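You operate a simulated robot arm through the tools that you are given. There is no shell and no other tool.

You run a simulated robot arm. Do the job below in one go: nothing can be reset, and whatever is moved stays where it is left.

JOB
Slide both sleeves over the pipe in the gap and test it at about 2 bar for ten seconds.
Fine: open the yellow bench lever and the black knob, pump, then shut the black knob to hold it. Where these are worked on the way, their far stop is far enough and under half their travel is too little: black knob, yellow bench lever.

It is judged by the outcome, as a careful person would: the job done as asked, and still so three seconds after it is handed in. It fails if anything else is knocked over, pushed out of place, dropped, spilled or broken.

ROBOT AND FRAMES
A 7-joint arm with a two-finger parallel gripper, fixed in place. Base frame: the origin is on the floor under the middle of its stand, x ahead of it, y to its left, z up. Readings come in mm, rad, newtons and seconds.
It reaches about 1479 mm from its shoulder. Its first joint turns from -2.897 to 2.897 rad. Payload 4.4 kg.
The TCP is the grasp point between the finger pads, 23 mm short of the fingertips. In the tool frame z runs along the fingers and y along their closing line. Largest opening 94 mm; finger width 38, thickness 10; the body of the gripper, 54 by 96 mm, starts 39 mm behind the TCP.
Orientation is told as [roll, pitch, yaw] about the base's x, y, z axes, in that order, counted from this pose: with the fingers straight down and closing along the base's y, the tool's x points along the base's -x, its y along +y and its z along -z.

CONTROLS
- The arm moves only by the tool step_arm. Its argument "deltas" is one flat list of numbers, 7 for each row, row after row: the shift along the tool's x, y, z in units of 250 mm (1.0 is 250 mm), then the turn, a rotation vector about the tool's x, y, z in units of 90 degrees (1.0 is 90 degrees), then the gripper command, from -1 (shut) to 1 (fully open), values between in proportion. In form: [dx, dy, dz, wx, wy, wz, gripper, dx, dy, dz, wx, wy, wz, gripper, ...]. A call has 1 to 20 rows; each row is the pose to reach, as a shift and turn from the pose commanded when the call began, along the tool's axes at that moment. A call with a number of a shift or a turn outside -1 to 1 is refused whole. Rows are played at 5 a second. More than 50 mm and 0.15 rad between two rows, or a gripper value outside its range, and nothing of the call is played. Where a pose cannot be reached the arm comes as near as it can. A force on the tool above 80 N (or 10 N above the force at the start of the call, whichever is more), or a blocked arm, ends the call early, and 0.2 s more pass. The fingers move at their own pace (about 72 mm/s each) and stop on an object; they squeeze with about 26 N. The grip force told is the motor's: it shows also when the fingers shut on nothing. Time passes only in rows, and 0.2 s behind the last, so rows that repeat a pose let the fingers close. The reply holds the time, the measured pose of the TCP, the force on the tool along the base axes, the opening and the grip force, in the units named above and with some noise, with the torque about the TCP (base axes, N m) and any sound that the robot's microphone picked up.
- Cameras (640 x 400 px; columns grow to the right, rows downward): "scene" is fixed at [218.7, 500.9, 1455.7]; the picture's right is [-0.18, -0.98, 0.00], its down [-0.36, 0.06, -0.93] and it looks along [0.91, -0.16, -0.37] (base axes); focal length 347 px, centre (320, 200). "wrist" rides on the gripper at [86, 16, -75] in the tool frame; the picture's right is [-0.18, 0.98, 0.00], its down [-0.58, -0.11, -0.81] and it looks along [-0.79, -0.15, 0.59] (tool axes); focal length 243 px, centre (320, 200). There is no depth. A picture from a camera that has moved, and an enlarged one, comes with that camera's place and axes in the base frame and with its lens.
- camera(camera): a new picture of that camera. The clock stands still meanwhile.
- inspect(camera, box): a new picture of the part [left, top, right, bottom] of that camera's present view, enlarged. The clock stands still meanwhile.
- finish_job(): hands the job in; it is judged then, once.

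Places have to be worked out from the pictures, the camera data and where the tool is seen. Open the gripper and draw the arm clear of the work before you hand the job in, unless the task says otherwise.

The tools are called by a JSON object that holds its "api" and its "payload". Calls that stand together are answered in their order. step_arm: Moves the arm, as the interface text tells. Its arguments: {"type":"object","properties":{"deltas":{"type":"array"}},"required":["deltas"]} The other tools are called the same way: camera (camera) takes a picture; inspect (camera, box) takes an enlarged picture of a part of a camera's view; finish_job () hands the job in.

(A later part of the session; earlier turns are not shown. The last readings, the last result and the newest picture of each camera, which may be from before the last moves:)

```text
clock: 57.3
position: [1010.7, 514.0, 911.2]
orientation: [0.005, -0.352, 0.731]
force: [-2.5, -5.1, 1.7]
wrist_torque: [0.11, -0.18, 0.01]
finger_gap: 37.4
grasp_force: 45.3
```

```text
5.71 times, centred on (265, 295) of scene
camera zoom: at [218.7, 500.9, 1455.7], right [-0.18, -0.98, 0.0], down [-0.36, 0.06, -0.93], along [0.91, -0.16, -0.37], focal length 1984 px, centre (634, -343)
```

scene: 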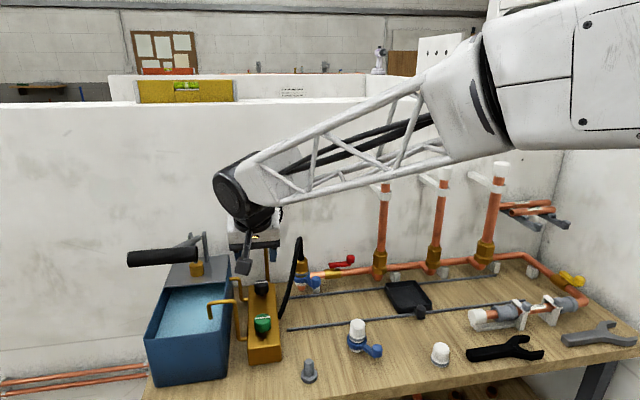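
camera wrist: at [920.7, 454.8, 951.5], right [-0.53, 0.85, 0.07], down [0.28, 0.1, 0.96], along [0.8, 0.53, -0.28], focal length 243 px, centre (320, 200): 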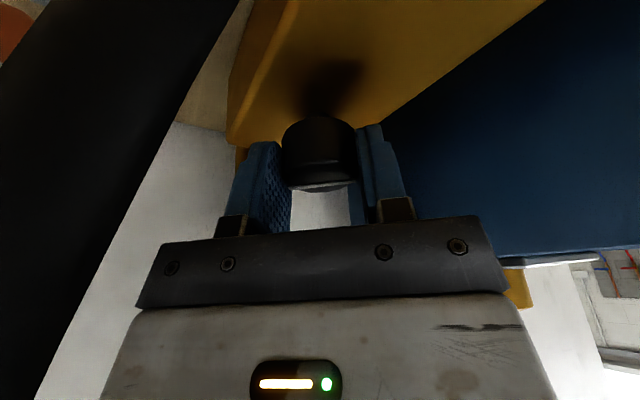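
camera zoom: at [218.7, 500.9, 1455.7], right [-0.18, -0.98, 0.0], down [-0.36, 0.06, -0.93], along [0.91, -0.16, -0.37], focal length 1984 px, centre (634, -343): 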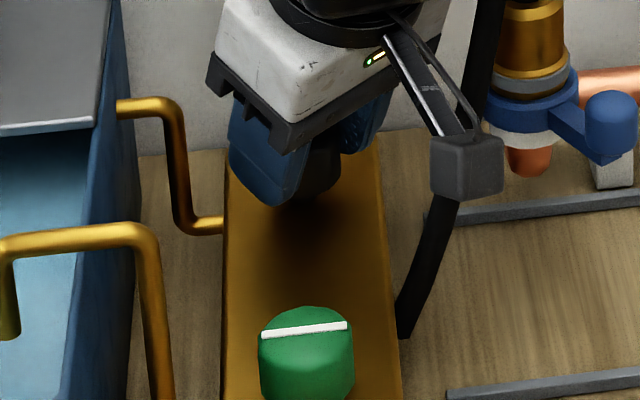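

The line kept its place relative to the fingers: the knob has turned 42°. I open, turn back to just below 0° around the knob, and re-grip.

{"api": "step_arm", "payload": {"deltas": [0, 0, 0, 0, 0, 0, -0.1, 0, 0, 0, 0, 0, 0, 0.15, 0, 0, 0, 0, 0, 0, 0.15, -0.0015, 0.0037, 0.0006, 0.0298, 0, 0.0818, 0.15, -0.003, 0.0073, 0.0011, 0.0597, 0, 0.1635, 0.15, -0.0045, 0.011, 0.0017, 0.0895, 0, 0.2453, 0.15, -0.006, 0.0146, 0.0022, 0.1193, 0, 0.3271, 0.15, -0.0075, 0.0183, 0.0028, 0.1492, 0, 0.4088, 0.15, -0.009, 0.0219, 0.0033, 0.179, 0, 0.4906, 0.15, -0.009, 0.0219, 0.0033, 0.179, 0, 0.4906, 0.15]}}

{"api": "camera", "payload": {"camera": "wrist"}}

{"api": "inspect", "payload": {"camera": "wrist", "box": [260, 100, 380, 210]}}

```text
clock: 59.5
position: [1008.1, 519.9, 911.6]
orientation: [0.003, -0.348, -0.09]
force: [-0.3, 0.3, -0.1]
wrist_torque: [0.0, 0.0, 0.01]
finger_gap: 54.0
grasp_force: 0.0
```

```text
taken
camera wrist: at [903.9, 545.2, 952.0], right [0.26, 0.96, 0.06], down [0.26, -0.13, 0.96], along [0.93, -0.23, -0.29], focal length 243 px, centre (320, 200)
```

wrist: 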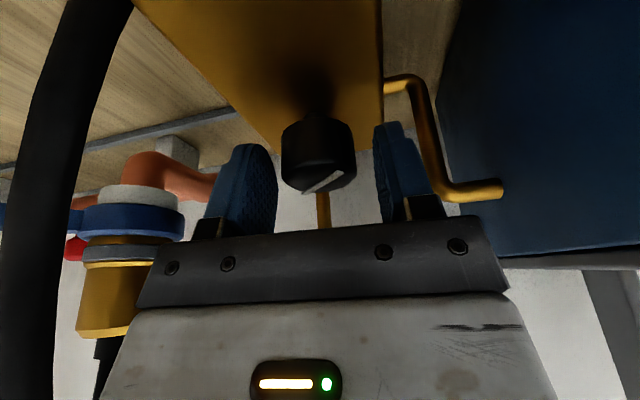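

```text
3.64 times, centred on (320, 155) of wrist
camera zoom: at [903.9, 545.2, 952.0], right [0.26, 0.96, 0.06], down [0.26, -0.13, 0.96], along [0.93, -0.23, -0.29], focal length 882 px, centre (320, 364)
```

zoom: 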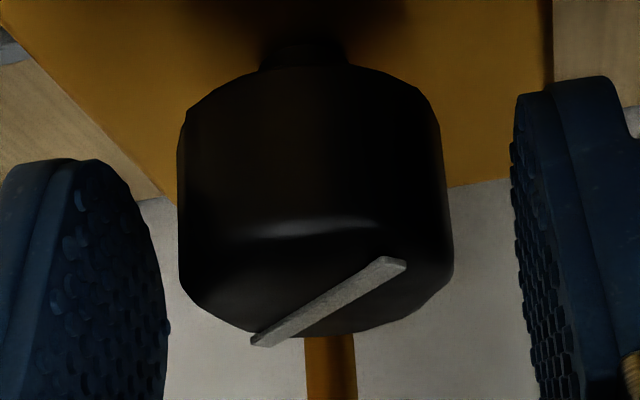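

The white line is now clearly turned. I re-centre by 1 mm, close again and check the side force.

{"api": "step_arm", "payload": {"deltas": [0, -0.004, 0, 0, 0, 0, -0.1, 0, -0.004, 0, 0, 0, 0, -0.3, 0, -0.004, 0, 0, 0, 0, -1, 0, -0.004, 0, 0, 0, 0, -1]}}

```text
clock: 60.5
position: [1006.8, 518.7, 912.0]
orientation: [0.001, -0.347, -0.087]
force: [-0.4, 2.5, -0.5]
wrist_torque: [0.02, -0.08, 0.03]
finger_gap: 37.2
grasp_force: 44.4
```

The grip is centred again. I turn a further 48° counter-clockwise, watching for the stop.

{"api": "step_arm", "payload": {"deltas": [-0.0001, -0.0021, 0, -0.0152, 0, -0.0418, -1, -0.0003, -0.0042, 0.0001, -0.0305, 0, -0.0835, -1, -0.0007, -0.0062, 0.0002, -0.0457, 0, -0.1253, -1, -0.0011, -0.0082, 0.0004, -0.0609, 0, -0.167, -1, -0.0017, -0.0102, 0.0006, -0.0762, 0, -0.2088, -1, -0.0024, -0.0122, 0.0009, -0.0914, 0, -0.2505, -1, -0.0033, -0.0141, 0.0012, -0.1067, 0, -0.2923, -1, -0.0043, -0.0159, 0.0016, -0.1219, 0, -0.334, -1, -0.0054, -0.0176, 0.002, -0.1372, 0, -0.3758, -1, -0.0066, -0.0193, 0.0024, -0.1524, 0, -0.4175, -1, -0.0079, -0.0208, 0.0029, -0.1676, 0, -0.4593, -1, -0.0093, -0.0223, 0.0034, -0.1828, 0, -0.501, -1, -0.0093, -0.0223, 0.0034, -0.1828, 0, -0.501, -1]}}

{"api": "inspect", "payload": {"camera": "wrist", "box": [260, 100, 380, 210]}}

{"api": "inspect", "payload": {"camera": "scene", "box": [200, 180, 340, 320]}}

```text
clock: 63.3
position: [1010.6, 513.3, 912.1]
orientation: [0.003, -0.351, 0.752]
force: [-34.4, 39.7, 6.2]
wrist_torque: [1.02, 0.41, 0.29]
finger_gap: 37.3
grasp_force: 44.4
```

```text
3.64 times, centred on (320, 155) of wrist
camera zoom: at [921.7, 452.7, 951.7], right [-0.55, 0.84, 0.07], down [0.27, 0.1, 0.96], along [0.79, 0.54, -0.28], focal length 882 px, centre (320, 364)
```

zoom: 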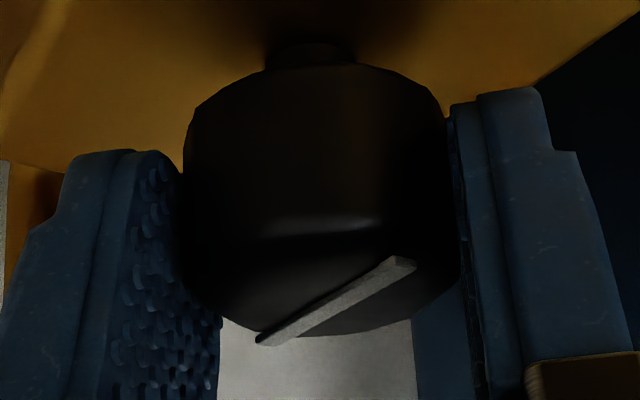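

```text
2.86 times, centred on (270, 250) of scene
camera zoom: at [218.7, 500.9, 1455.7], right [-0.18, -0.98, 0.0], down [-0.36, 0.06, -0.93], along [0.91, -0.16, -0.37], focal length 992 px, centre (463, 57)
```

zoom: 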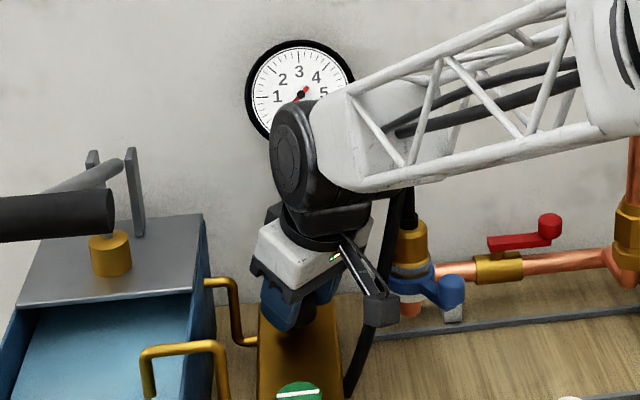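

There is now a side force of about 50 N, which suggests the knob has reached its stop after about 90°. I release, turn back and look at the line.

{"api": "step_arm", "payload": {"deltas": [0, 0, 0, 0, 0, 0, -0.1, 0, 0, 0, 0, 0, 0, 0.15, 0, 0, 0, 0, 0, 0, 0.15, -0.0015, 0.0037, 0.0006, 0.0298, 0, 0.0818, 0.15, -0.003, 0.0073, 0.0011, 0.0597, 0, 0.1635, 0.15, -0.0045, 0.011, 0.0017, 0.0895, 0, 0.2453, 0.15, -0.006, 0.0146, 0.0022, 0.1193, 0, 0.3271, 0.15, -0.0075, 0.0183, 0.0028, 0.1492, 0, 0.4088, 0.15, -0.0083, 0.0199, 0.003, 0.164, 0, 0.449, 0.15, -0.0083, 0.0199, 0.003, 0.164, 0, 0.449, 0.15]}}

{"api": "inspect", "payload": {"camera": "wrist", "box": [220, 80, 420, 210]}}

```text
clock: 65.5
position: [1010.1, 517.5, 910.0]
orientation: [0.003, -0.347, -0.002]
force: [-0.4, -0.4, 0.1]
wrist_torque: [0.0, 0.02, 0.02]
finger_gap: 54.3
grasp_force: 0.1
```

```text
3.08 times, centred on (320, 145) of wrist
camera zoom: at [902.5, 533.9, 951.4], right [0.17, 0.98, 0.06], down [0.27, -0.11, 0.96], along [0.95, -0.15, -0.29], focal length 746 px, centre (320, 369)
```

zoom: 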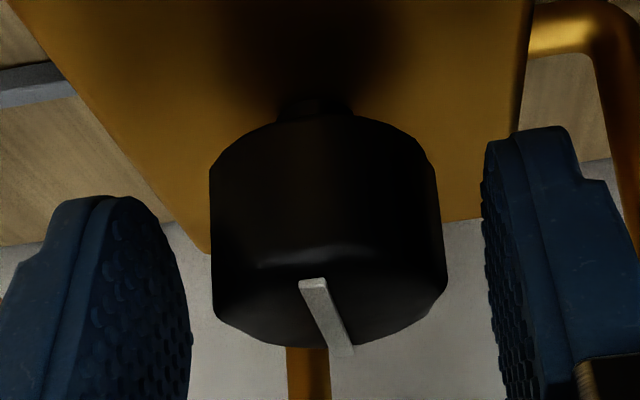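

The line now lies along the block (about 90° turned). I grip once more and try a few more degrees to confirm this is the far stop.

{"api": "step_arm", "payload": {"deltas": [0, 0, 0, 0, 0, 0, -0.1, 0, 0, 0, 0, 0, 0, -0.3, 0, 0, 0, 0, 0, 0, -1, 0, 0, 0, 0, 0, 0, -1]}}

{"api": "step_arm", "payload": {"deltas": [0, -0.0011, 0, -0.0076, 0, -0.0209, -1, 0, -0.0021, 0, -0.0152, 0, -0.0418, -1, 0, -0.0032, 0, -0.0229, 0, -0.0626, -1, 0, -0.0042, 0.0001, -0.0305, 0, -0.0835, -1, 0, -0.0042, 0.0001, -0.0305, 0, -0.0835, -1]}}

{"api": "inspect", "payload": {"camera": "wrist", "box": [220, 80, 420, 210]}}

```text
clock: 66.5
position: [1009.0, 518.8, 911.1]
orientation: [0.001, -0.348, -0.001]
force: [1.8, 14.4, -2.6]
wrist_torque: [0.36, -0.04, 0.09]
finger_gap: 37.4
grasp_force: 45.0
```

```text
clock: 67.7
position: [1008.8, 516.1, 911.1]
orientation: [0.002, -0.351, 0.14]
force: [6.5, 31.8, -3.9]
wrist_torque: [0.77, -0.18, -0.28]
finger_gap: 37.2
grasp_force: 44.8
```

```text
3.08 times, centred on (320, 145) of wrist
camera zoom: at [901.3, 518.4, 951.7], right [0.03, 1.0, 0.07], down [0.28, -0.07, 0.96], along [0.96, -0.01, -0.29], focal length 746 px, centre (320, 369)
```

zoom: 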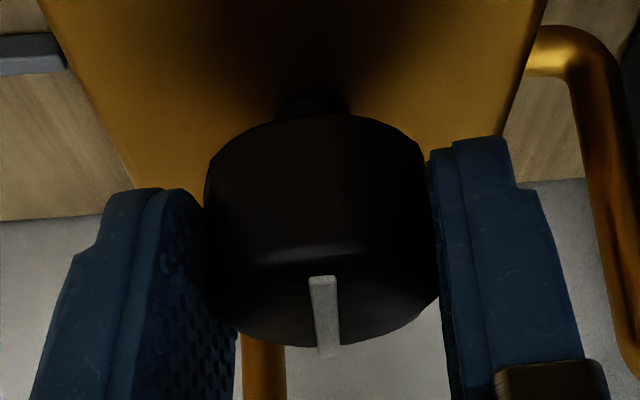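

The knob did not turn further: the line stays along the block while the fingers slipped, so the black knob is at its far stop (open). I release and retreat along the way I came.

{"api": "step_arm", "payload": {"deltas": [0, 0, 0, 0, 0, 0, -0.1, 0, 0, 0, 0, 0, 0, 0.15, 0, 0.004, 0, 0.0305, 0, 0.0835, 0.15, -0.015, 0.006, -0.07, 0.0305, 0, 0.0835, 0.15, -0.03, 0.007, -0.14, 0.0305, 0, 0.0835, 0.15, -0.045, 0.0084, -0.2135, 0.0305, 0, 0.0835, 0.15, 0.018, 0.024, -0.33, 0.0305, 0, 0.0835, 0.15, 0.08, 0.04, -0.447, 0.0305, 0, 0.0835, 0.15, 0.143, 0.056, -0.563, 0.0305, 0, 0.0835, 0.15, 0.206, 0.072, -0.68, 0.0305, 0, 0.0835, 0.15, 0.268, 0.088, -0.796, 0.0305, 0, 0.0835, 0.15, 0.331, 0.104, -0.912, 0.0305, 0, 0.0835, 0.15]}}

{"api": "inspect", "payload": {"camera": "scene", "box": [220, 260, 320, 360]}}

{"api": "camera", "payload": {"camera": "wrist"}}

```text
clock: 70.3
position: [851.2, 519.4, 1098.3]
orientation: [0.002, -0.348, -0.001]
force: [-0.3, 0.3, -0.6]
wrist_torque: [-0.02, 0.01, -0.01]
finger_gap: 54.2
grasp_force: 0.0
```

```text
4.00 times, centred on (270, 310) of scene
camera zoom: at [218.7, 500.9, 1455.7], right [-0.18, -0.98, 0.0], down [-0.36, 0.06, -0.93], along [0.91, -0.16, -0.37], focal length 1389 px, centre (520, -240)
```

zoom: 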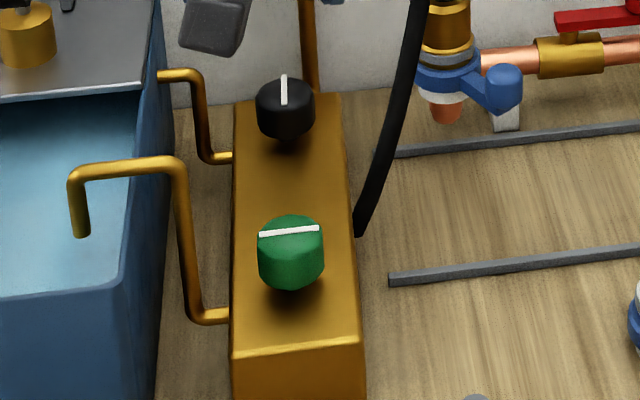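

```text
taken
camera wrist: at [744.3, 535.7, 1138.7], right [0.17, 0.98, 0.06], down [0.27, -0.11, 0.96], along [0.95, -0.15, -0.29], focal length 243 px, centre (320, 200)
```

wrist: 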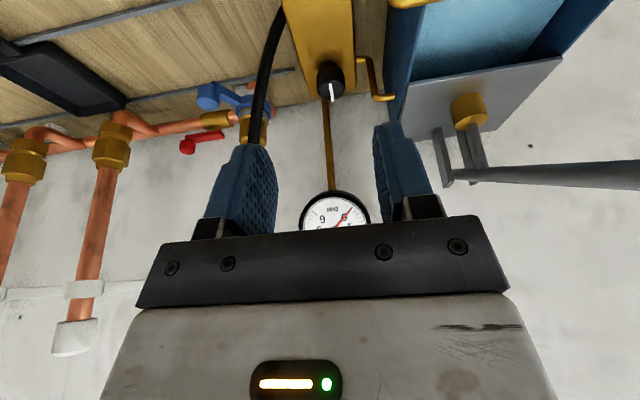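

The black knob's line now lies along the block, the green stays across (shut). Next I examine the pump's hinge and handle to work out its swing.

{"api": "inspect", "payload": {"camera": "scene", "box": [110, 215, 250, 305]}}

{"api": "inspect", "payload": {"camera": "wrist", "box": [400, 40, 640, 200]}}

```text
4.44 times, centred on (180, 260) of scene
camera zoom: at [218.7, 500.9, 1455.7], right [-0.18, -0.98, 0.0], down [-0.36, 0.06, -0.93], along [0.91, -0.16, -0.37], focal length 1543 px, centre (942, -67)
```

zoom: 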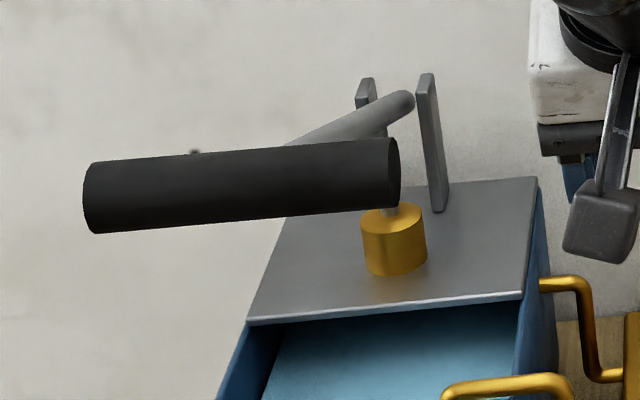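

```text
2.50 times, centred on (520, 120) of wrist
camera zoom: at [744.3, 535.7, 1138.7], right [0.17, 0.98, 0.06], down [0.27, -0.11, 0.96], along [0.95, -0.15, -0.29], focal length 606 px, centre (-180, 400)
```

zoom: 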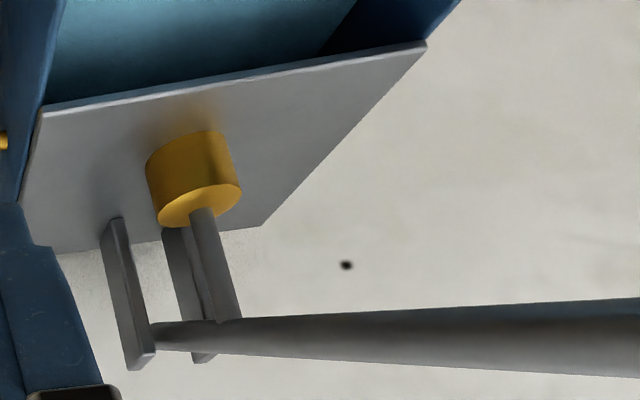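

From two views the pump hinge is near (1071,671,1026) and the T-bar near (787,675,1137), a 305 mm lever. I will take the bar from the front, with the fingers above and below it. I back off to (651,599,1158) while turning the tool to point along +x with the fingers closing vertically.

{"api": "step_arm", "payload": {"deltas": [0.0957, 0.0457, -0.0713, -0.0431, -0.0431, 0.0616, 0.15, 0.1914, 0.0914, -0.1426, -0.0863, -0.0863, 0.1233, 0.15, 0.2871, 0.1371, -0.2139, -0.1294, -0.1294, 0.1849, 0.15, 0.3829, 0.1829, -0.2851, -0.1726, -0.1726, 0.2466, 0.15, 0.4786, 0.2286, -0.3564, -0.2157, -0.2157, 0.3082, 0.15, 0.5743, 0.2743, -0.4277, -0.2589, -0.2589, 0.3699, 0.15, 0.67, 0.32, -0.499, -0.302, -0.302, 0.4315, 0.15, 0.67, 0.32, -0.499, -0.3451, -0.3451, 0.4931, 0.15, 0.67, 0.32, -0.499, -0.3883, -0.3883, 0.5548, 0.15, 0.67, 0.32, -0.499, -0.4314, -0.4314, 0.6164, 0.15, 0.67, 0.32, -0.499, -0.4746, -0.4746, 0.6781, 0.15, 0.67, 0.32, -0.499, -0.5177, -0.5177, 0.7397, 0.15, 0.67, 0.32, -0.499, -0.5609, -0.5609, 0.8014, 0.15, 0.67, 0.32, -0.499, -0.604, -0.604, 0.863, 0.15, 0.67, 0.32, -0.499, -0.604, -0.604, 0.863, 0.15]}}

{"api": "camera", "payload": {"camera": "wrist"}}

{"api": "camera", "payload": {"camera": "scene"}}

```text
clock: 73.5
position: [653.4, 600.4, 1162.5]
orientation: [1.323, -0.268, -1.332]
force: [-0.4, 0.2, 0.1]
wrist_torque: [-0.01, 0.01, -0.01]
finger_gap: 54.0
grasp_force: 0.1
out of reach, approached as far as the arm can: row 11, 12, 13, 14, 15
```

```text
taken
camera wrist: at [564.4, 674.4, 1171.7], right [0.22, 0.13, 0.97], down [-0.66, -0.71, 0.24], along [0.72, -0.69, -0.07], focal length 243 px, centre (320, 200)
```

wrist: 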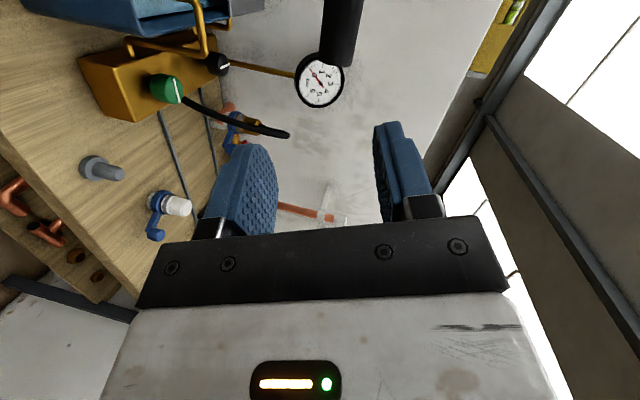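

```text
taken
```

scene: 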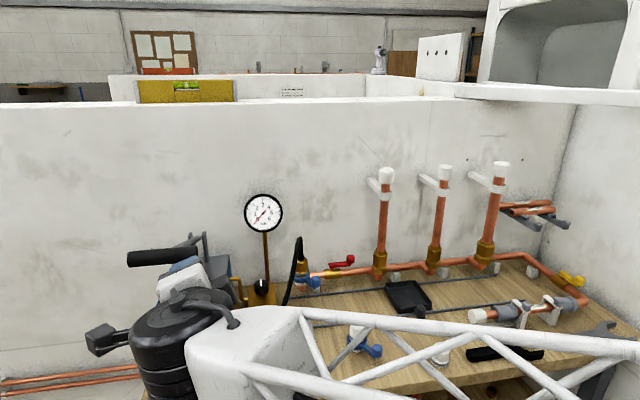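

The full turn is out of reach; the tool stopped at pointing forward, slightly down and twisted. I send one zero step to learn which pose counts as commanded now.

{"api": "step_arm", "payload": {"deltas": [0, 0, 0, 0, 0, 0, 0.15]}}

```text
clock: 73.9
position: [652.5, 601.1, 1161.7]
orientation: [1.323, -0.267, -1.331]
force: [-0.4, 0.3, -0.4]
wrist_torque: [0.03, -0.01, 0.01]
finger_gap: 54.0
grasp_force: 0.1
```

The commanded pose now equals the reached one (fingers pointing forward, 14° down, twisted 18°). I turn to a more comfortable pose, pointing forward and 40° down with the closing line in the x–z plane, nearly along the handle's swing.

{"api": "step_arm", "payload": {"deltas": [0.01, 0.048, 0.019, 0.0507, -0.0098, 0.0368, 0.15, 0.019, 0.095, 0.039, 0.1013, -0.0197, 0.0737, 0.15, 0.029, 0.143, 0.058, 0.152, -0.0295, 0.1105, 0.15, 0.039, 0.191, 0.077, 0.2027, -0.0393, 0.1473, 0.15, 0.048, 0.238, 0.097, 0.2533, -0.0492, 0.1842, 0.15, 0.058, 0.286, 0.116, 0.304, -0.059, 0.221, 0.15, 0.058, 0.286, 0.116, 0.304, -0.059, 0.221, 0.15]}}

{"api": "camera", "payload": {"camera": "wrist"}}

{"api": "camera", "payload": {"camera": "scene"}}

```text
clock: 75.5
position: [690.6, 641.1, 1219.0]
orientation: [0.874, -0.001, -1.572]
force: [-0.3, 0.2, 0.1]
wrist_torque: [0.01, -0.02, -0.02]
finger_gap: 54.2
grasp_force: 0.0
```

```text
taken
camera wrist: at [643.3, 728.0, 1277.6], right [0.63, -0.18, 0.75], down [-0.69, -0.58, 0.44], along [0.36, -0.79, -0.49], focal length 243 px, centre (320, 200)
```

wrist: 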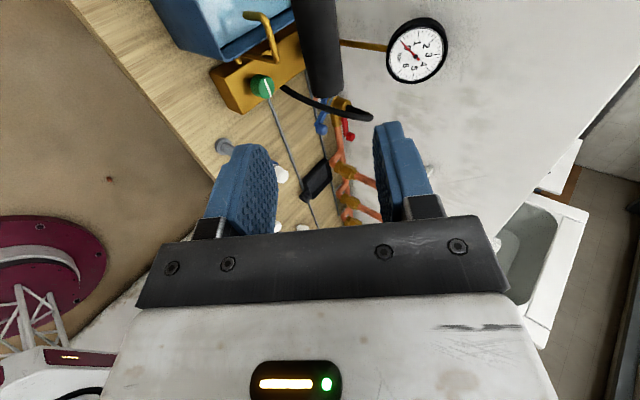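

```text
taken
```

scene: 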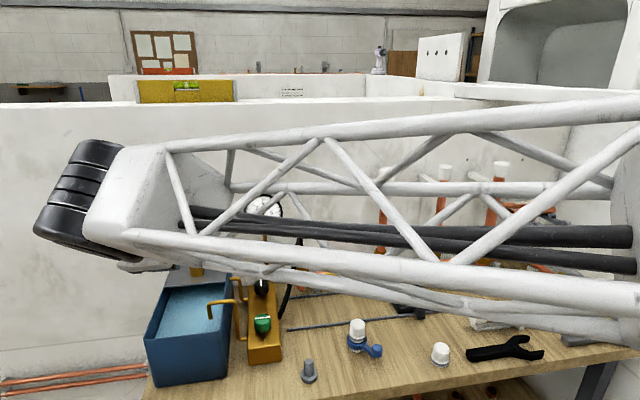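

The pose is reached, and the wrist view puts the T-bar's near end at (786,622,1138), matching my estimate. I advance along the fingers so that they pass above and below the bar at y≈645.

{"api": "step_arm", "payload": {"deltas": [0.005, -0.001, 0.1, 0, 0, 0, 0.15, 0.01, -0.002, 0.2, 0, 0, 0, 0.15, 0.0156, -0.003, 0.3, 0, 0, 0, 0.15, 0.0156, -0.004, 0.38, 0, 0, 0, 0.15]}}

{"api": "camera", "payload": {"camera": "wrist"}}

```text
clock: 76.5
position: [763.2, 645.1, 1158.8]
orientation: [0.873, -0.002, -1.571]
force: [0.5, 1.2, 1.0]
wrist_torque: [0.01, 0.08, 0.02]
finger_gap: 54.2
grasp_force: 0.0
```

```text
taken
camera wrist: at [715.9, 731.2, 1218.6], right [0.63, -0.18, 0.75], down [-0.69, -0.58, 0.43], along [0.36, -0.79, -0.49], focal length 243 px, centre (320, 200)
```

wrist: 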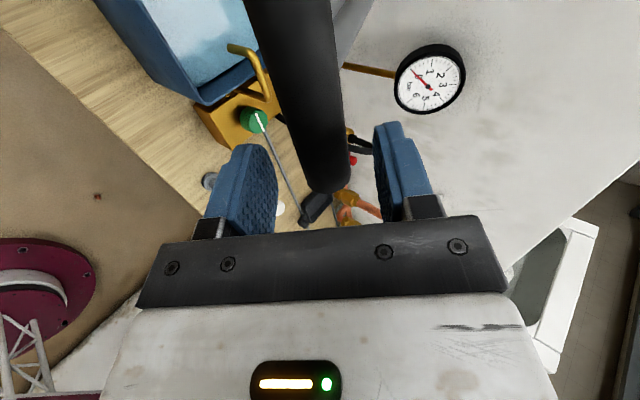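

The bar is entering between the fingers. I advance the remaining 30 mm.

{"api": "step_arm", "payload": {"deltas": [0, 0, 0.06, 0, 0, 0, 0.15, 0, 0, 0.12, 0, 0, 0, 0.15, 0, 0, 0.12, 0, 0, 0, 0.15]}}

{"api": "camera", "payload": {"camera": "wrist"}}

```text
clock: 77.3
position: [784.9, 644.7, 1139.3]
orientation: [0.874, -0.003, -1.572]
force: [0.0, -0.6, 1.2]
wrist_torque: [-0.01, -0.02, 0.01]
finger_gap: 53.9
grasp_force: 0.0
```

```text
taken
camera wrist: at [738.1, 731.4, 1198.5], right [0.63, -0.18, 0.75], down [-0.69, -0.58, 0.44], along [0.36, -0.79, -0.49], focal length 243 px, centre (320, 200)
```

wrist: 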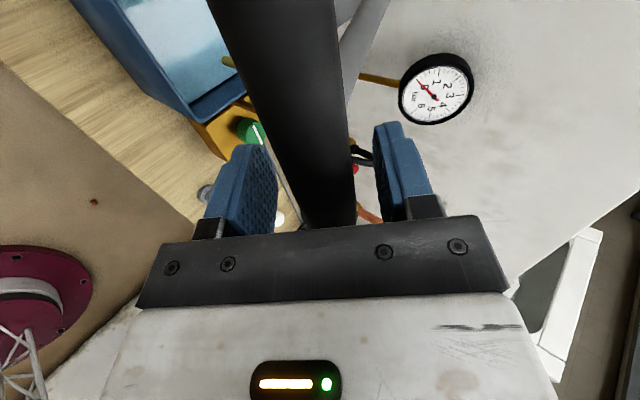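

The bar lies between the fingers. I close on it to learn its diameter.

{"api": "step_arm", "payload": {"deltas": [0, 0, 0, 0, 0, 0, -0.1, 0, 0, 0, 0, 0, 0, -0.3, 0, 0, 0, 0, 0, 0, -0.5, 0, 0, 0, 0, 0, 0, -0.5, 0, 0, 0, 0, 0, 0, -0.5]}}

{"api": "inspect", "payload": {"camera": "wrist", "box": [180, 0, 480, 240]}}

```text
clock: 78.5
position: [784.7, 644.6, 1136.9]
orientation: [0.873, -0.002, -1.571]
force: [3.1, -0.4, 0.5]
wrist_torque: [0.2, -0.06, -0.08]
finger_gap: 27.5
grasp_force: 45.3
```

```text
1.67 times, centred on (330, 120) of wrist
camera zoom: at [738.2, 731.3, 1198.3], right [0.63, -0.18, 0.75], down [-0.69, -0.58, 0.44], along [0.36, -0.79, -0.49], focal length 404 px, centre (303, 333)
```

zoom: 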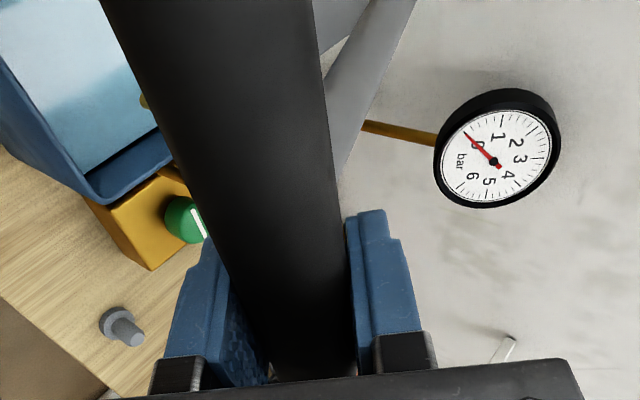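

The bar is held (27.5 mm) and the gauge is visible in this same view. I start a slow first down-stroke of about 25 mm along the estimated arc and read the force and the gauge.

{"api": "step_arm", "payload": {"deltas": [0, -0.0244, 0.0095, 0, 0, 0, -0.45, 0, -0.0488, 0.0189, 0, 0, 0, -0.45, 0, -0.0732, 0.0284, 0, 0, 0, -0.45, 0, -0.0976, 0.0379, 0, 0, 0, -0.45]}}

{"api": "inspect", "payload": {"camera": "wrist", "box": [180, 0, 520, 240]}}

```text
clock: 79.5
position: [777.2, 645.9, 1112.5]
orientation: [0.873, -0.003, -1.572]
force: [0.4, -3.8, 2.1]
wrist_torque: [-0.11, -0.24, -0.32]
finger_gap: 27.5
grasp_force: 44.9
```

```text
1.67 times, centred on (350, 120) of wrist
camera zoom: at [729.8, 731.4, 1173.3], right [0.63, -0.18, 0.75], down [-0.69, -0.58, 0.44], along [0.36, -0.79, -0.49], focal length 404 px, centre (270, 333)
```

zoom: 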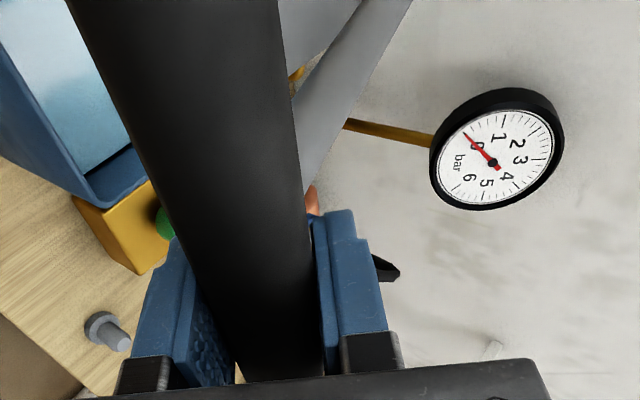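

The lever moves easily; gauge still at zero. I continue the stroke downward by about 44 mm.

{"api": "step_arm", "payload": {"deltas": [0, -0.0285, 0.0125, 0, 0, 0, -0.45, 0, -0.0555, 0.026, 0, 0, 0, -0.45, 0, -0.082, 0.04, 0, 0, 0, -0.45, 0, -0.108, 0.054, 0, 0, 0, -0.45, 0, -0.134, 0.068, 0, 0, 0, -0.45, 0, -0.159, 0.0833, 0, 0, 0, -0.45]}}

{"api": "inspect", "payload": {"camera": "wrist", "box": [180, 0, 520, 240]}}

```text
clock: 80.9
position: [766.3, 643.2, 1070.4]
orientation: [0.872, 0.0, -1.575]
force: [0.9, -0.5, 2.0]
wrist_torque: [0.06, -0.27, -0.29]
finger_gap: 27.5
grasp_force: 44.6
```

```text
1.67 times, centred on (350, 120) of wrist
camera zoom: at [719.5, 731.4, 1129.7], right [0.63, -0.18, 0.75], down [-0.69, -0.58, 0.44], along [0.36, -0.79, -0.49], focal length 404 px, centre (270, 333)
```

zoom: 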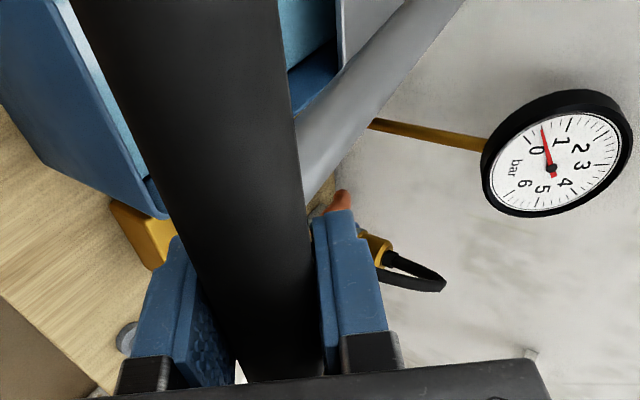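

The needle has started to rise. I zoom on the gauge.

{"api": "inspect", "payload": {"camera": "wrist", "box": [460, 45, 570, 135]}}

{"api": "inspect", "payload": {"camera": "scene", "box": [238, 188, 288, 238]}}

```text
4.44 times, centred on (515, 90) of wrist
camera zoom: at [719.5, 731.4, 1129.7], right [0.63, -0.18, 0.75], down [-0.69, -0.58, 0.44], along [0.36, -0.79, -0.49], focal length 1078 px, centre (-547, 689)
```

zoom: 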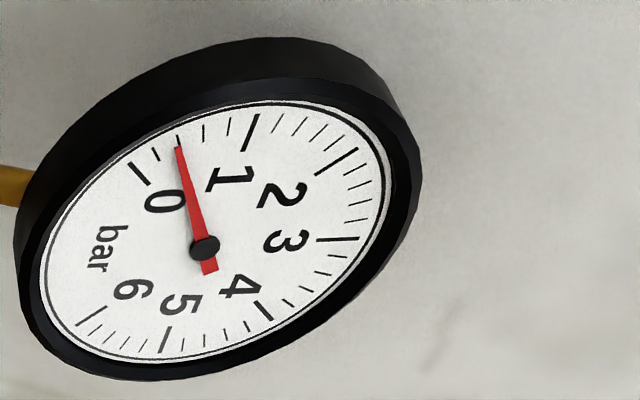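

```text
8.00 times, centred on (263, 213) of scene
camera zoom: at [218.7, 500.9, 1455.7], right [-0.18, -0.98, 0.0], down [-0.36, 0.06, -0.93], along [0.91, -0.16, -0.37], focal length 2777 px, centre (776, 96)
```

zoom: 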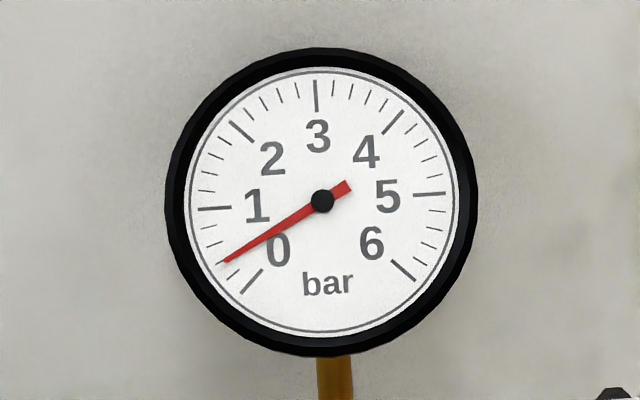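

The gauge reads about 0.4 bar. I continue this stroke down to about the horizontal lever position.

{"api": "step_arm", "payload": {"deltas": [0, -0.028, 0.0195, 0, 0, 0, -0.45, 0, -0.056, 0.039, 0, 0, 0, -0.45, 0, -0.0835, 0.059, 0, 0, 0, -0.45, 0, -0.111, 0.0795, 0, 0, 0, -0.45, 0, -0.1384, 0.1, 0, 0, 0, -0.45]}}

{"api": "inspect", "payload": {"camera": "scene", "box": [238, 188, 288, 238]}}

{"api": "camera", "payload": {"camera": "wrist"}}

```text
clock: 82.1
position: [763.8, 645.2, 1026.8]
orientation: [0.871, -0.001, -1.571]
force: [0.3, 21.7, 2.3]
wrist_torque: [0.36, 0.04, 0.12]
finger_gap: 27.5
grasp_force: 45.0
```

```text
8.00 times, centred on (263, 213) of scene
camera zoom: at [218.7, 500.9, 1455.7], right [-0.18, -0.98, 0.0], down [-0.36, 0.06, -0.93], along [0.91, -0.16, -0.37], focal length 2777 px, centre (776, 96)
```

zoom: 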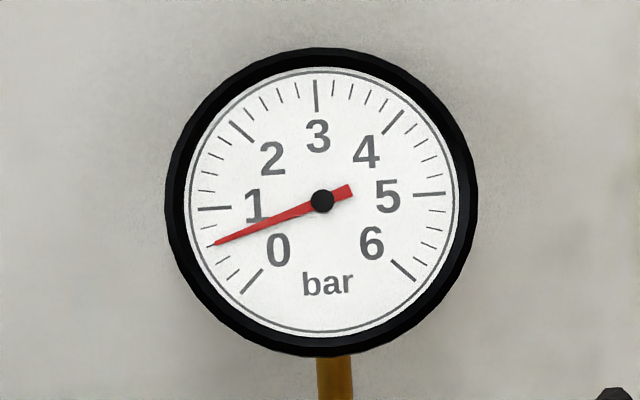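

```text
taken
camera wrist: at [716.5, 730.8, 1085.8], right [0.63, -0.18, 0.75], down [-0.69, -0.58, 0.44], along [0.36, -0.79, -0.49], focal length 243 px, centre (320, 200)
```

wrist: 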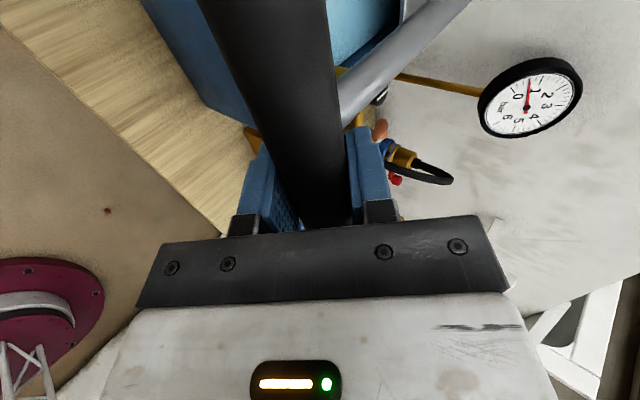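

About 0.6 bar now. I continue a little lower to find the bottom of the stroke.

{"api": "step_arm", "payload": {"deltas": [0, -0.0205, 0.017, 0, 0, 0, -0.45, 0, -0.04, 0.035, 0, 0, 0, -0.45, 0, -0.0595, 0.0535, 0, 0, 0, -0.45, 0, -0.0788, 0.0722, 0, 0, 0, -0.45]}}

{"api": "inspect", "payload": {"camera": "scene", "box": [238, 188, 288, 238]}}

{"api": "inspect", "payload": {"camera": "scene", "box": [60, 200, 320, 380]}}

```text
clock: 83.1
position: [766.4, 643.1, 1004.4]
orientation: [0.876, 0.003, -1.571]
force: [-15.7, 3.1, 29.6]
wrist_torque: [-0.23, -0.01, 0.13]
finger_gap: 27.7
grasp_force: 45.0
```

```text
8.00 times, centred on (263, 213) of scene
camera zoom: at [218.7, 500.9, 1455.7], right [-0.18, -0.98, 0.0], down [-0.36, 0.06, -0.93], along [0.91, -0.16, -0.37], focal length 2777 px, centre (776, 96)
```

zoom: 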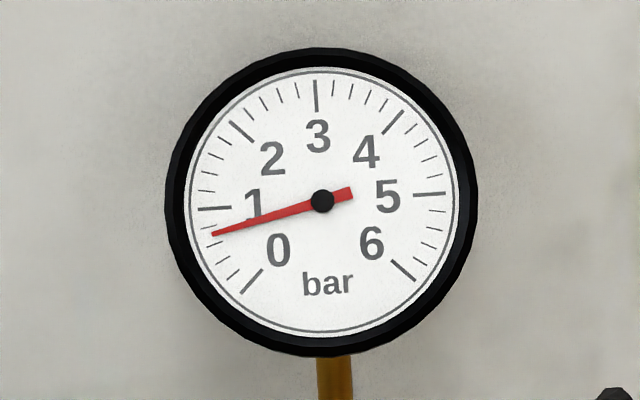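

```text
2.22 times, centred on (190, 290) of scene
camera zoom: at [218.7, 500.9, 1455.7], right [-0.18, -0.98, 0.0], down [-0.36, 0.06, -0.93], along [0.91, -0.16, -0.37], focal length 772 px, centre (609, 0)
```

zoom: 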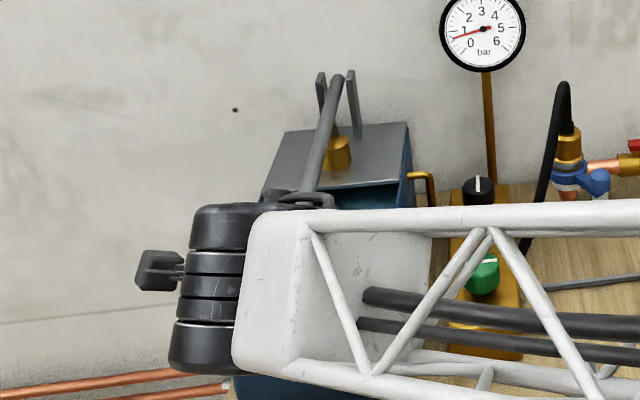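

The bottom is reached (30 N upward) with the gauge at about 0.7 bar, so three strokes should give about 2 bar. I raise the handle back along the arc.

{"api": "step_arm", "payload": {"deltas": [0, 0.0388, -0.0372, 0, 0, 0, -0.45, 0, 0.0788, -0.0722, 0, 0, 0, -0.45, 0, 0.1204, -0.1054, 0, 0, 0, -0.45, 0, 0.1638, -0.137, 0, 0, 0, -0.45, 0, 0.208, -0.1666, 0, 0, 0, -0.45, 0, 0.2533, -0.1941, 0, 0, 0, -0.45, 0, 0.3007, -0.2197, 0, 0, 0, -0.45, 0, 0.3485, -0.2436, 0, 0, 0, -0.45, 0, 0.3975, -0.2647, 0, 0, 0, -0.45, 0, 0.4475, -0.2841, 0, 0, 0, -0.45, 0, 0.4736, -0.2936, 0, 0, 0, -0.45]}}

{"api": "inspect", "payload": {"camera": "wrist", "box": [180, 0, 520, 240]}}

{"api": "inspect", "payload": {"camera": "scene", "box": [238, 188, 288, 238]}}

```text
clock: 85.5
position: [783.7, 643.8, 1138.0]
orientation: [0.873, -0.001, -1.57]
force: [-1.5, 4.5, -0.5]
wrist_torque: [0.37, 0.3, 0.01]
finger_gap: 27.7
grasp_force: 45.0
```

```text
1.67 times, centred on (350, 120) of wrist
camera zoom: at [736.8, 731.5, 1197.1], right [0.63, -0.18, 0.75], down [-0.69, -0.58, 0.44], along [0.36, -0.79, -0.49], focal length 404 px, centre (270, 333)
```

zoom: 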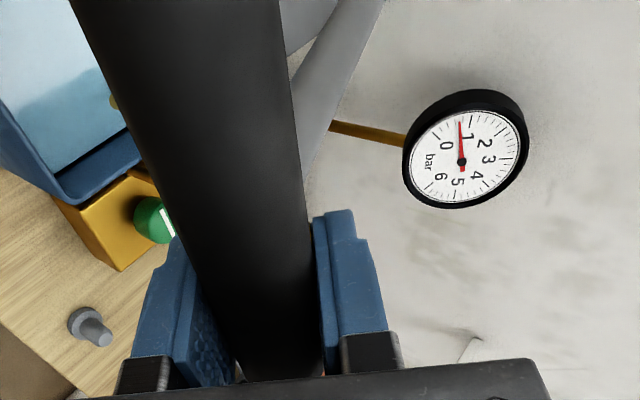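

```text
8.00 times, centred on (263, 213) of scene
camera zoom: at [218.7, 500.9, 1455.7], right [-0.18, -0.98, 0.0], down [-0.36, 0.06, -0.93], along [0.91, -0.16, -0.37], focal length 2777 px, centre (776, 96)
```

zoom: 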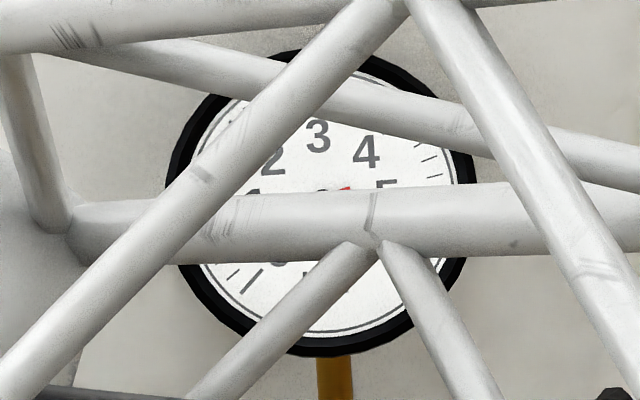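

The pressure held at about 0.7 bar on the return. I do the second down-stroke.

{"api": "step_arm", "payload": {"deltas": [0, -0.0523, 0.0192, 0, 0, 0, -0.45, 0, -0.1015, 0.0395, 0, 0, 0, -0.45, 0, -0.15, 0.0619, 0, 0, 0, -0.45, 0, -0.1977, 0.0866, 0, 0, 0, -0.45, 0, -0.2438, 0.1132, 0, 0, 0, -0.45, 0, -0.2889, 0.1421, 0, 0, 0, -0.45, 0, -0.3328, 0.1725, 0, 0, 0, -0.45, 0, -0.3749, 0.2052, 0, 0, 0, -0.45, 0, -0.4157, 0.2393, 0, 0, 0, -0.45, 0, -0.4507, 0.271, 0, 0, 0, -0.45]}}

{"api": "inspect", "payload": {"camera": "scene", "box": [238, 188, 288, 238]}}

{"api": "camera", "payload": {"camera": "wrist"}}

```text
clock: 87.7
position: [764.4, 643.4, 1007.1]
orientation: [0.872, -0.002, -1.571]
force: [12.6, -9.1, 4.1]
wrist_torque: [0.29, -0.09, 0.06]
finger_gap: 27.8
grasp_force: 45.0
```

```text
8.00 times, centred on (263, 213) of scene
camera zoom: at [218.7, 500.9, 1455.7], right [-0.18, -0.98, 0.0], down [-0.36, 0.06, -0.93], along [0.91, -0.16, -0.37], focal length 2777 px, centre (776, 96)
```

zoom: 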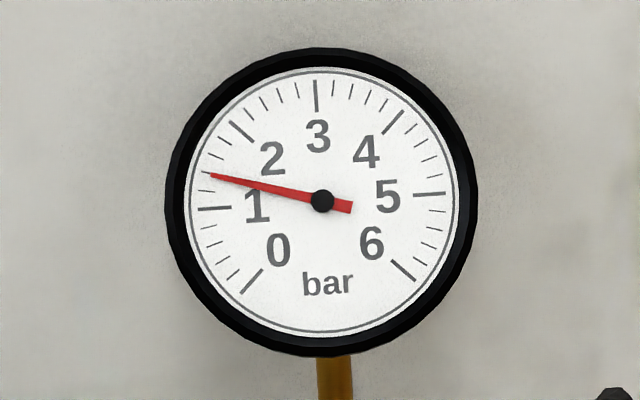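

```text
taken
camera wrist: at [716.7, 730.4, 1067.1], right [0.63, -0.18, 0.75], down [-0.69, -0.58, 0.44], along [0.36, -0.79, -0.49], focal length 243 px, centre (320, 200)
```

wrist: 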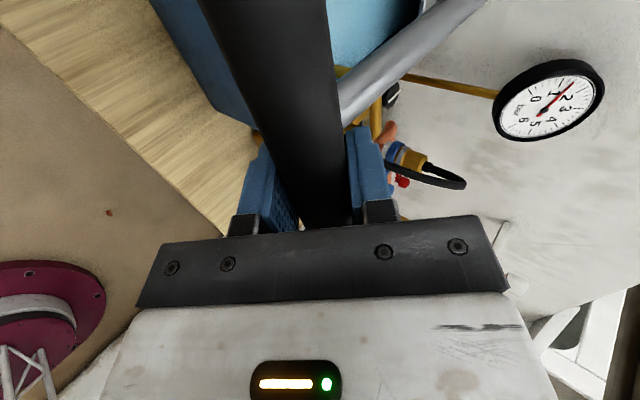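

About 1.36 bar after two strokes. I raise the handle again for the third stroke.

{"api": "step_arm", "payload": {"deltas": [0, 0.0397, -0.0361, 0, 0, 0, -0.45, 0, 0.0806, -0.07, 0, 0, 0, -0.45, 0, 0.123, -0.1024, 0, 0, 0, -0.45, 0, 0.1671, -0.1325, 0, 0, 0, -0.45, 0, 0.2125, -0.1611, 0, 0, 0, -0.45, 0, 0.2586, -0.1877, 0, 0, 0, -0.45, 0, 0.3062, -0.2118, 0, 0, 0, -0.45, 0, 0.3548, -0.2342, 0, 0, 0, -0.45, 0, 0.4043, -0.2542, 0, 0, 0, -0.45, 0, 0.4507, -0.271, 0, 0, 0, -0.45]}}

{"api": "inspect", "payload": {"camera": "wrist", "box": [360, 20, 520, 140]}}

```text
clock: 89.9
position: [783.9, 643.8, 1138.6]
orientation: [0.873, -0.003, -1.571]
force: [0.5, -9.1, -1.4]
wrist_torque: [0.61, 0.13, 0.29]
finger_gap: 27.5
grasp_force: 44.7
```

```text
3.33 times, centred on (440, 80) of wrist
camera zoom: at [737.5, 731.0, 1198.6], right [0.63, -0.18, 0.75], down [-0.69, -0.58, 0.44], along [0.36, -0.79, -0.49], focal length 809 px, centre (-80, 600)
```

zoom: 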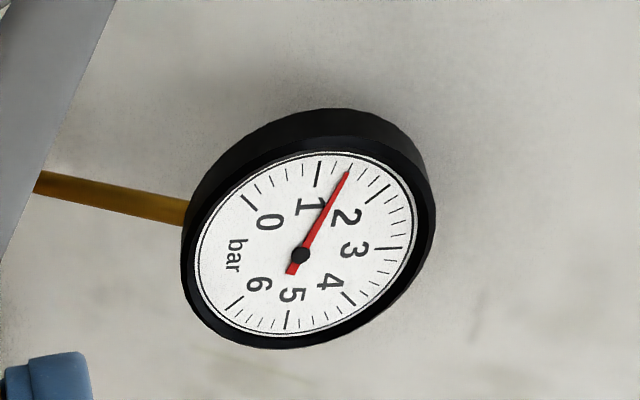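

It holds at about 1.4 bar. I make the third down-stroke, stopping a bit above the bottom first.

{"api": "step_arm", "payload": {"deltas": [0, -0.0523, 0.0192, 0, 0, 0, -0.45, 0, -0.1015, 0.0395, 0, 0, 0, -0.45, 0, -0.15, 0.0619, 0, 0, 0, -0.45, 0, -0.1977, 0.0866, 0, 0, 0, -0.45, 0, -0.2438, 0.1132, 0, 0, 0, -0.45, 0, -0.2889, 0.1421, 0, 0, 0, -0.45, 0, -0.3328, 0.1725, 0, 0, 0, -0.45, 0, -0.3749, 0.2052, 0, 0, 0, -0.45, 0, -0.4157, 0.2393, 0, 0, 0, -0.45]}}

{"api": "inspect", "payload": {"camera": "scene", "box": [238, 188, 288, 238]}}

```text
clock: 91.9
position: [764.5, 643.9, 1019.4]
orientation: [0.874, -0.002, -1.573]
force: [-0.7, -11.1, 2.2]
wrist_torque: [0.62, -0.26, 0.26]
finger_gap: 27.8
grasp_force: 44.9
```

```text
8.00 times, centred on (263, 213) of scene
camera zoom: at [218.7, 500.9, 1455.7], right [-0.18, -0.98, 0.0], down [-0.36, 0.06, -0.93], along [0.91, -0.16, -0.37], focal length 2777 px, centre (776, 96)
```

zoom: 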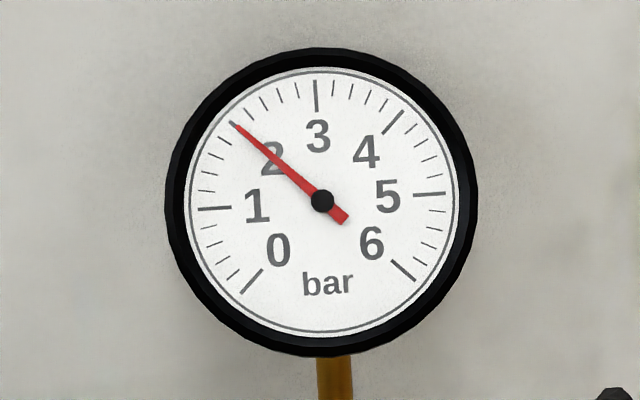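

The gauge reads 2.0 bar. I stop pumping here, open the fingers and back straight off the handle.

{"api": "step_arm", "payload": {"deltas": [0, 0, 0, 0, 0, 0, -0.2, 0, 0, 0, 0, 0, 0, 0.15, 0, 0, 0, 0, 0, 0, 0.15, 0, 0, -0.12, 0, 0, 0, 0.15, 0, 0, -0.26, 0, 0, 0, 0.15, 0, 0, -0.4, 0, 0, 0, 0.15, 0, 0, -0.5, 0, 0, 0, 0.15]}}

{"api": "camera", "payload": {"camera": "wrist"}}

{"api": "inspect", "payload": {"camera": "scene", "box": [238, 188, 288, 238]}}

```text
clock: 93.5
position: [667.0, 644.2, 1099.7]
orientation: [0.873, -0.003, -1.571]
force: [-0.5, 0.3, -0.6]
wrist_torque: [-0.02, -0.03, 0.02]
finger_gap: 54.2
grasp_force: 0.1
```

```text
taken
camera wrist: at [621.0, 729.8, 1158.7], right [0.63, -0.18, 0.75], down [-0.69, -0.58, 0.44], along [0.36, -0.79, -0.49], focal length 243 px, centre (320, 200)
```

wrist: 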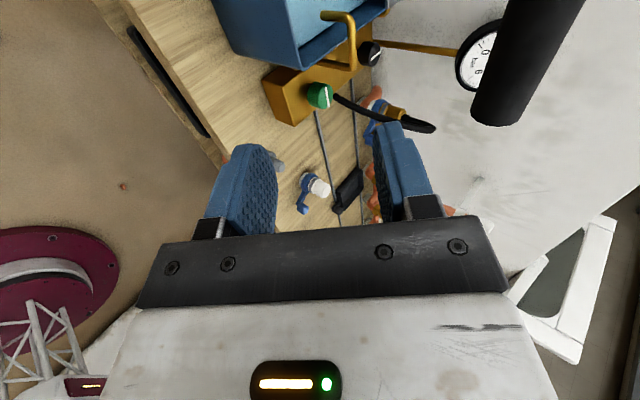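

```text
8.00 times, centred on (263, 213) of scene
camera zoom: at [218.7, 500.9, 1455.7], right [-0.18, -0.98, 0.0], down [-0.36, 0.06, -0.93], along [0.91, -0.16, -0.37], focal length 2777 px, centre (776, 96)
```

zoom: 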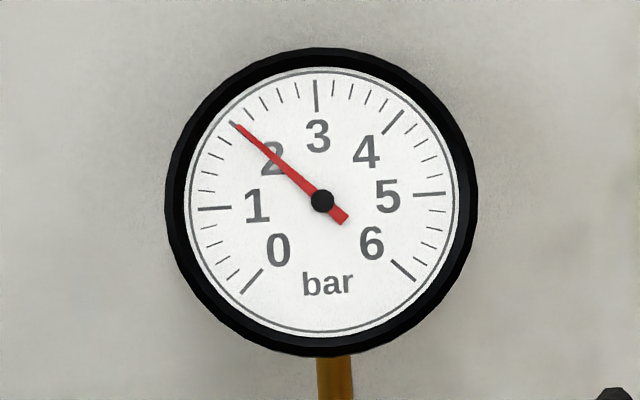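

The handle sprang back up on release and the pressure stays at 2.0 bar. Now I turn the tool back to the leaning pose used for the knob, moving away from the handle to (640,560,1180).

{"api": "step_arm", "payload": {"deltas": [-0.06, 0.03, -0.05, 0.0218, 0.0218, -0.0813, 0.15, -0.12, 0.06, -0.1, 0.0436, 0.0436, -0.1625, 0.15, -0.18, 0.09, -0.15, 0.0653, 0.0653, -0.2438, 0.15, -0.24, 0.12, -0.2, 0.0871, 0.0871, -0.325, 0.15, -0.3, 0.15, -0.25, 0.1089, 0.1089, -0.4063, 0.15, -0.336, 0.176, -0.288, 0.1307, 0.1307, -0.4875, 0.15, -0.336, 0.176, -0.288, 0.1524, 0.1524, -0.5688, 0.15, -0.336, 0.176, -0.288, 0.1742, 0.1742, -0.65, 0.15, -0.336, 0.176, -0.288, 0.196, 0.196, -0.7313, 0.15, -0.336, 0.176, -0.288, 0.2178, 0.2178, -0.8125, 0.15, -0.336, 0.176, -0.288, 0.2395, 0.2395, -0.8938, 0.15, -0.336, 0.176, -0.288, 0.2613, 0.2613, -0.975, 0.15, -0.336, 0.176, -0.288, 0.2613, 0.2613, -0.975, 0.15]}}

{"api": "camera", "payload": {"camera": "wrist"}}

{"api": "camera", "payload": {"camera": "scene"}}

```text
clock: 96.3
position: [640.4, 560.5, 1179.3]
orientation: [-0.002, -0.35, 0.001]
force: [0.2, 0.3, -1.4]
wrist_torque: [0.02, -0.03, 0.01]
finger_gap: 54.3
grasp_force: 0.0
```

```text
taken
camera wrist: at [533.8, 576.9, 1219.7], right [0.17, 0.98, 0.06], down [0.27, -0.11, 0.96], along [0.95, -0.15, -0.28], focal length 243 px, centre (320, 200)
```

wrist: 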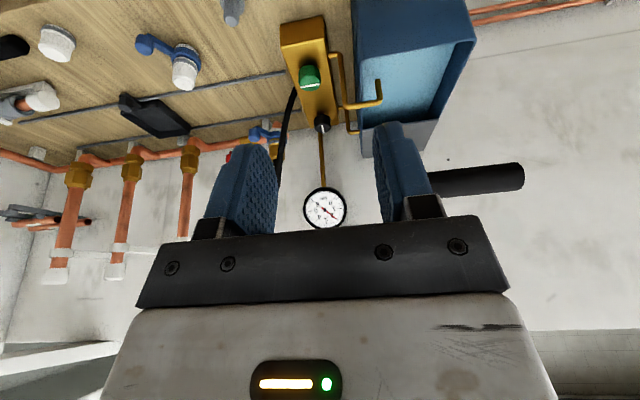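

```text
taken
```

scene: 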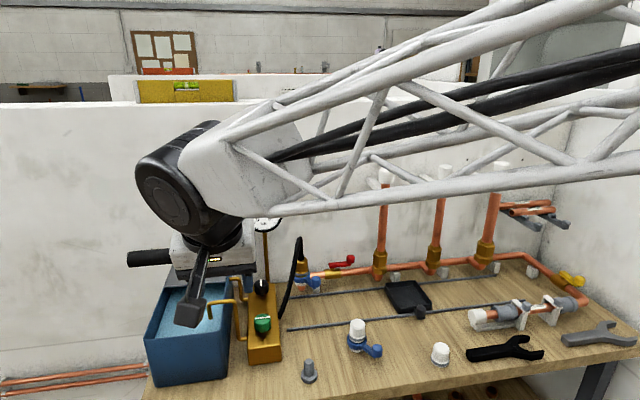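

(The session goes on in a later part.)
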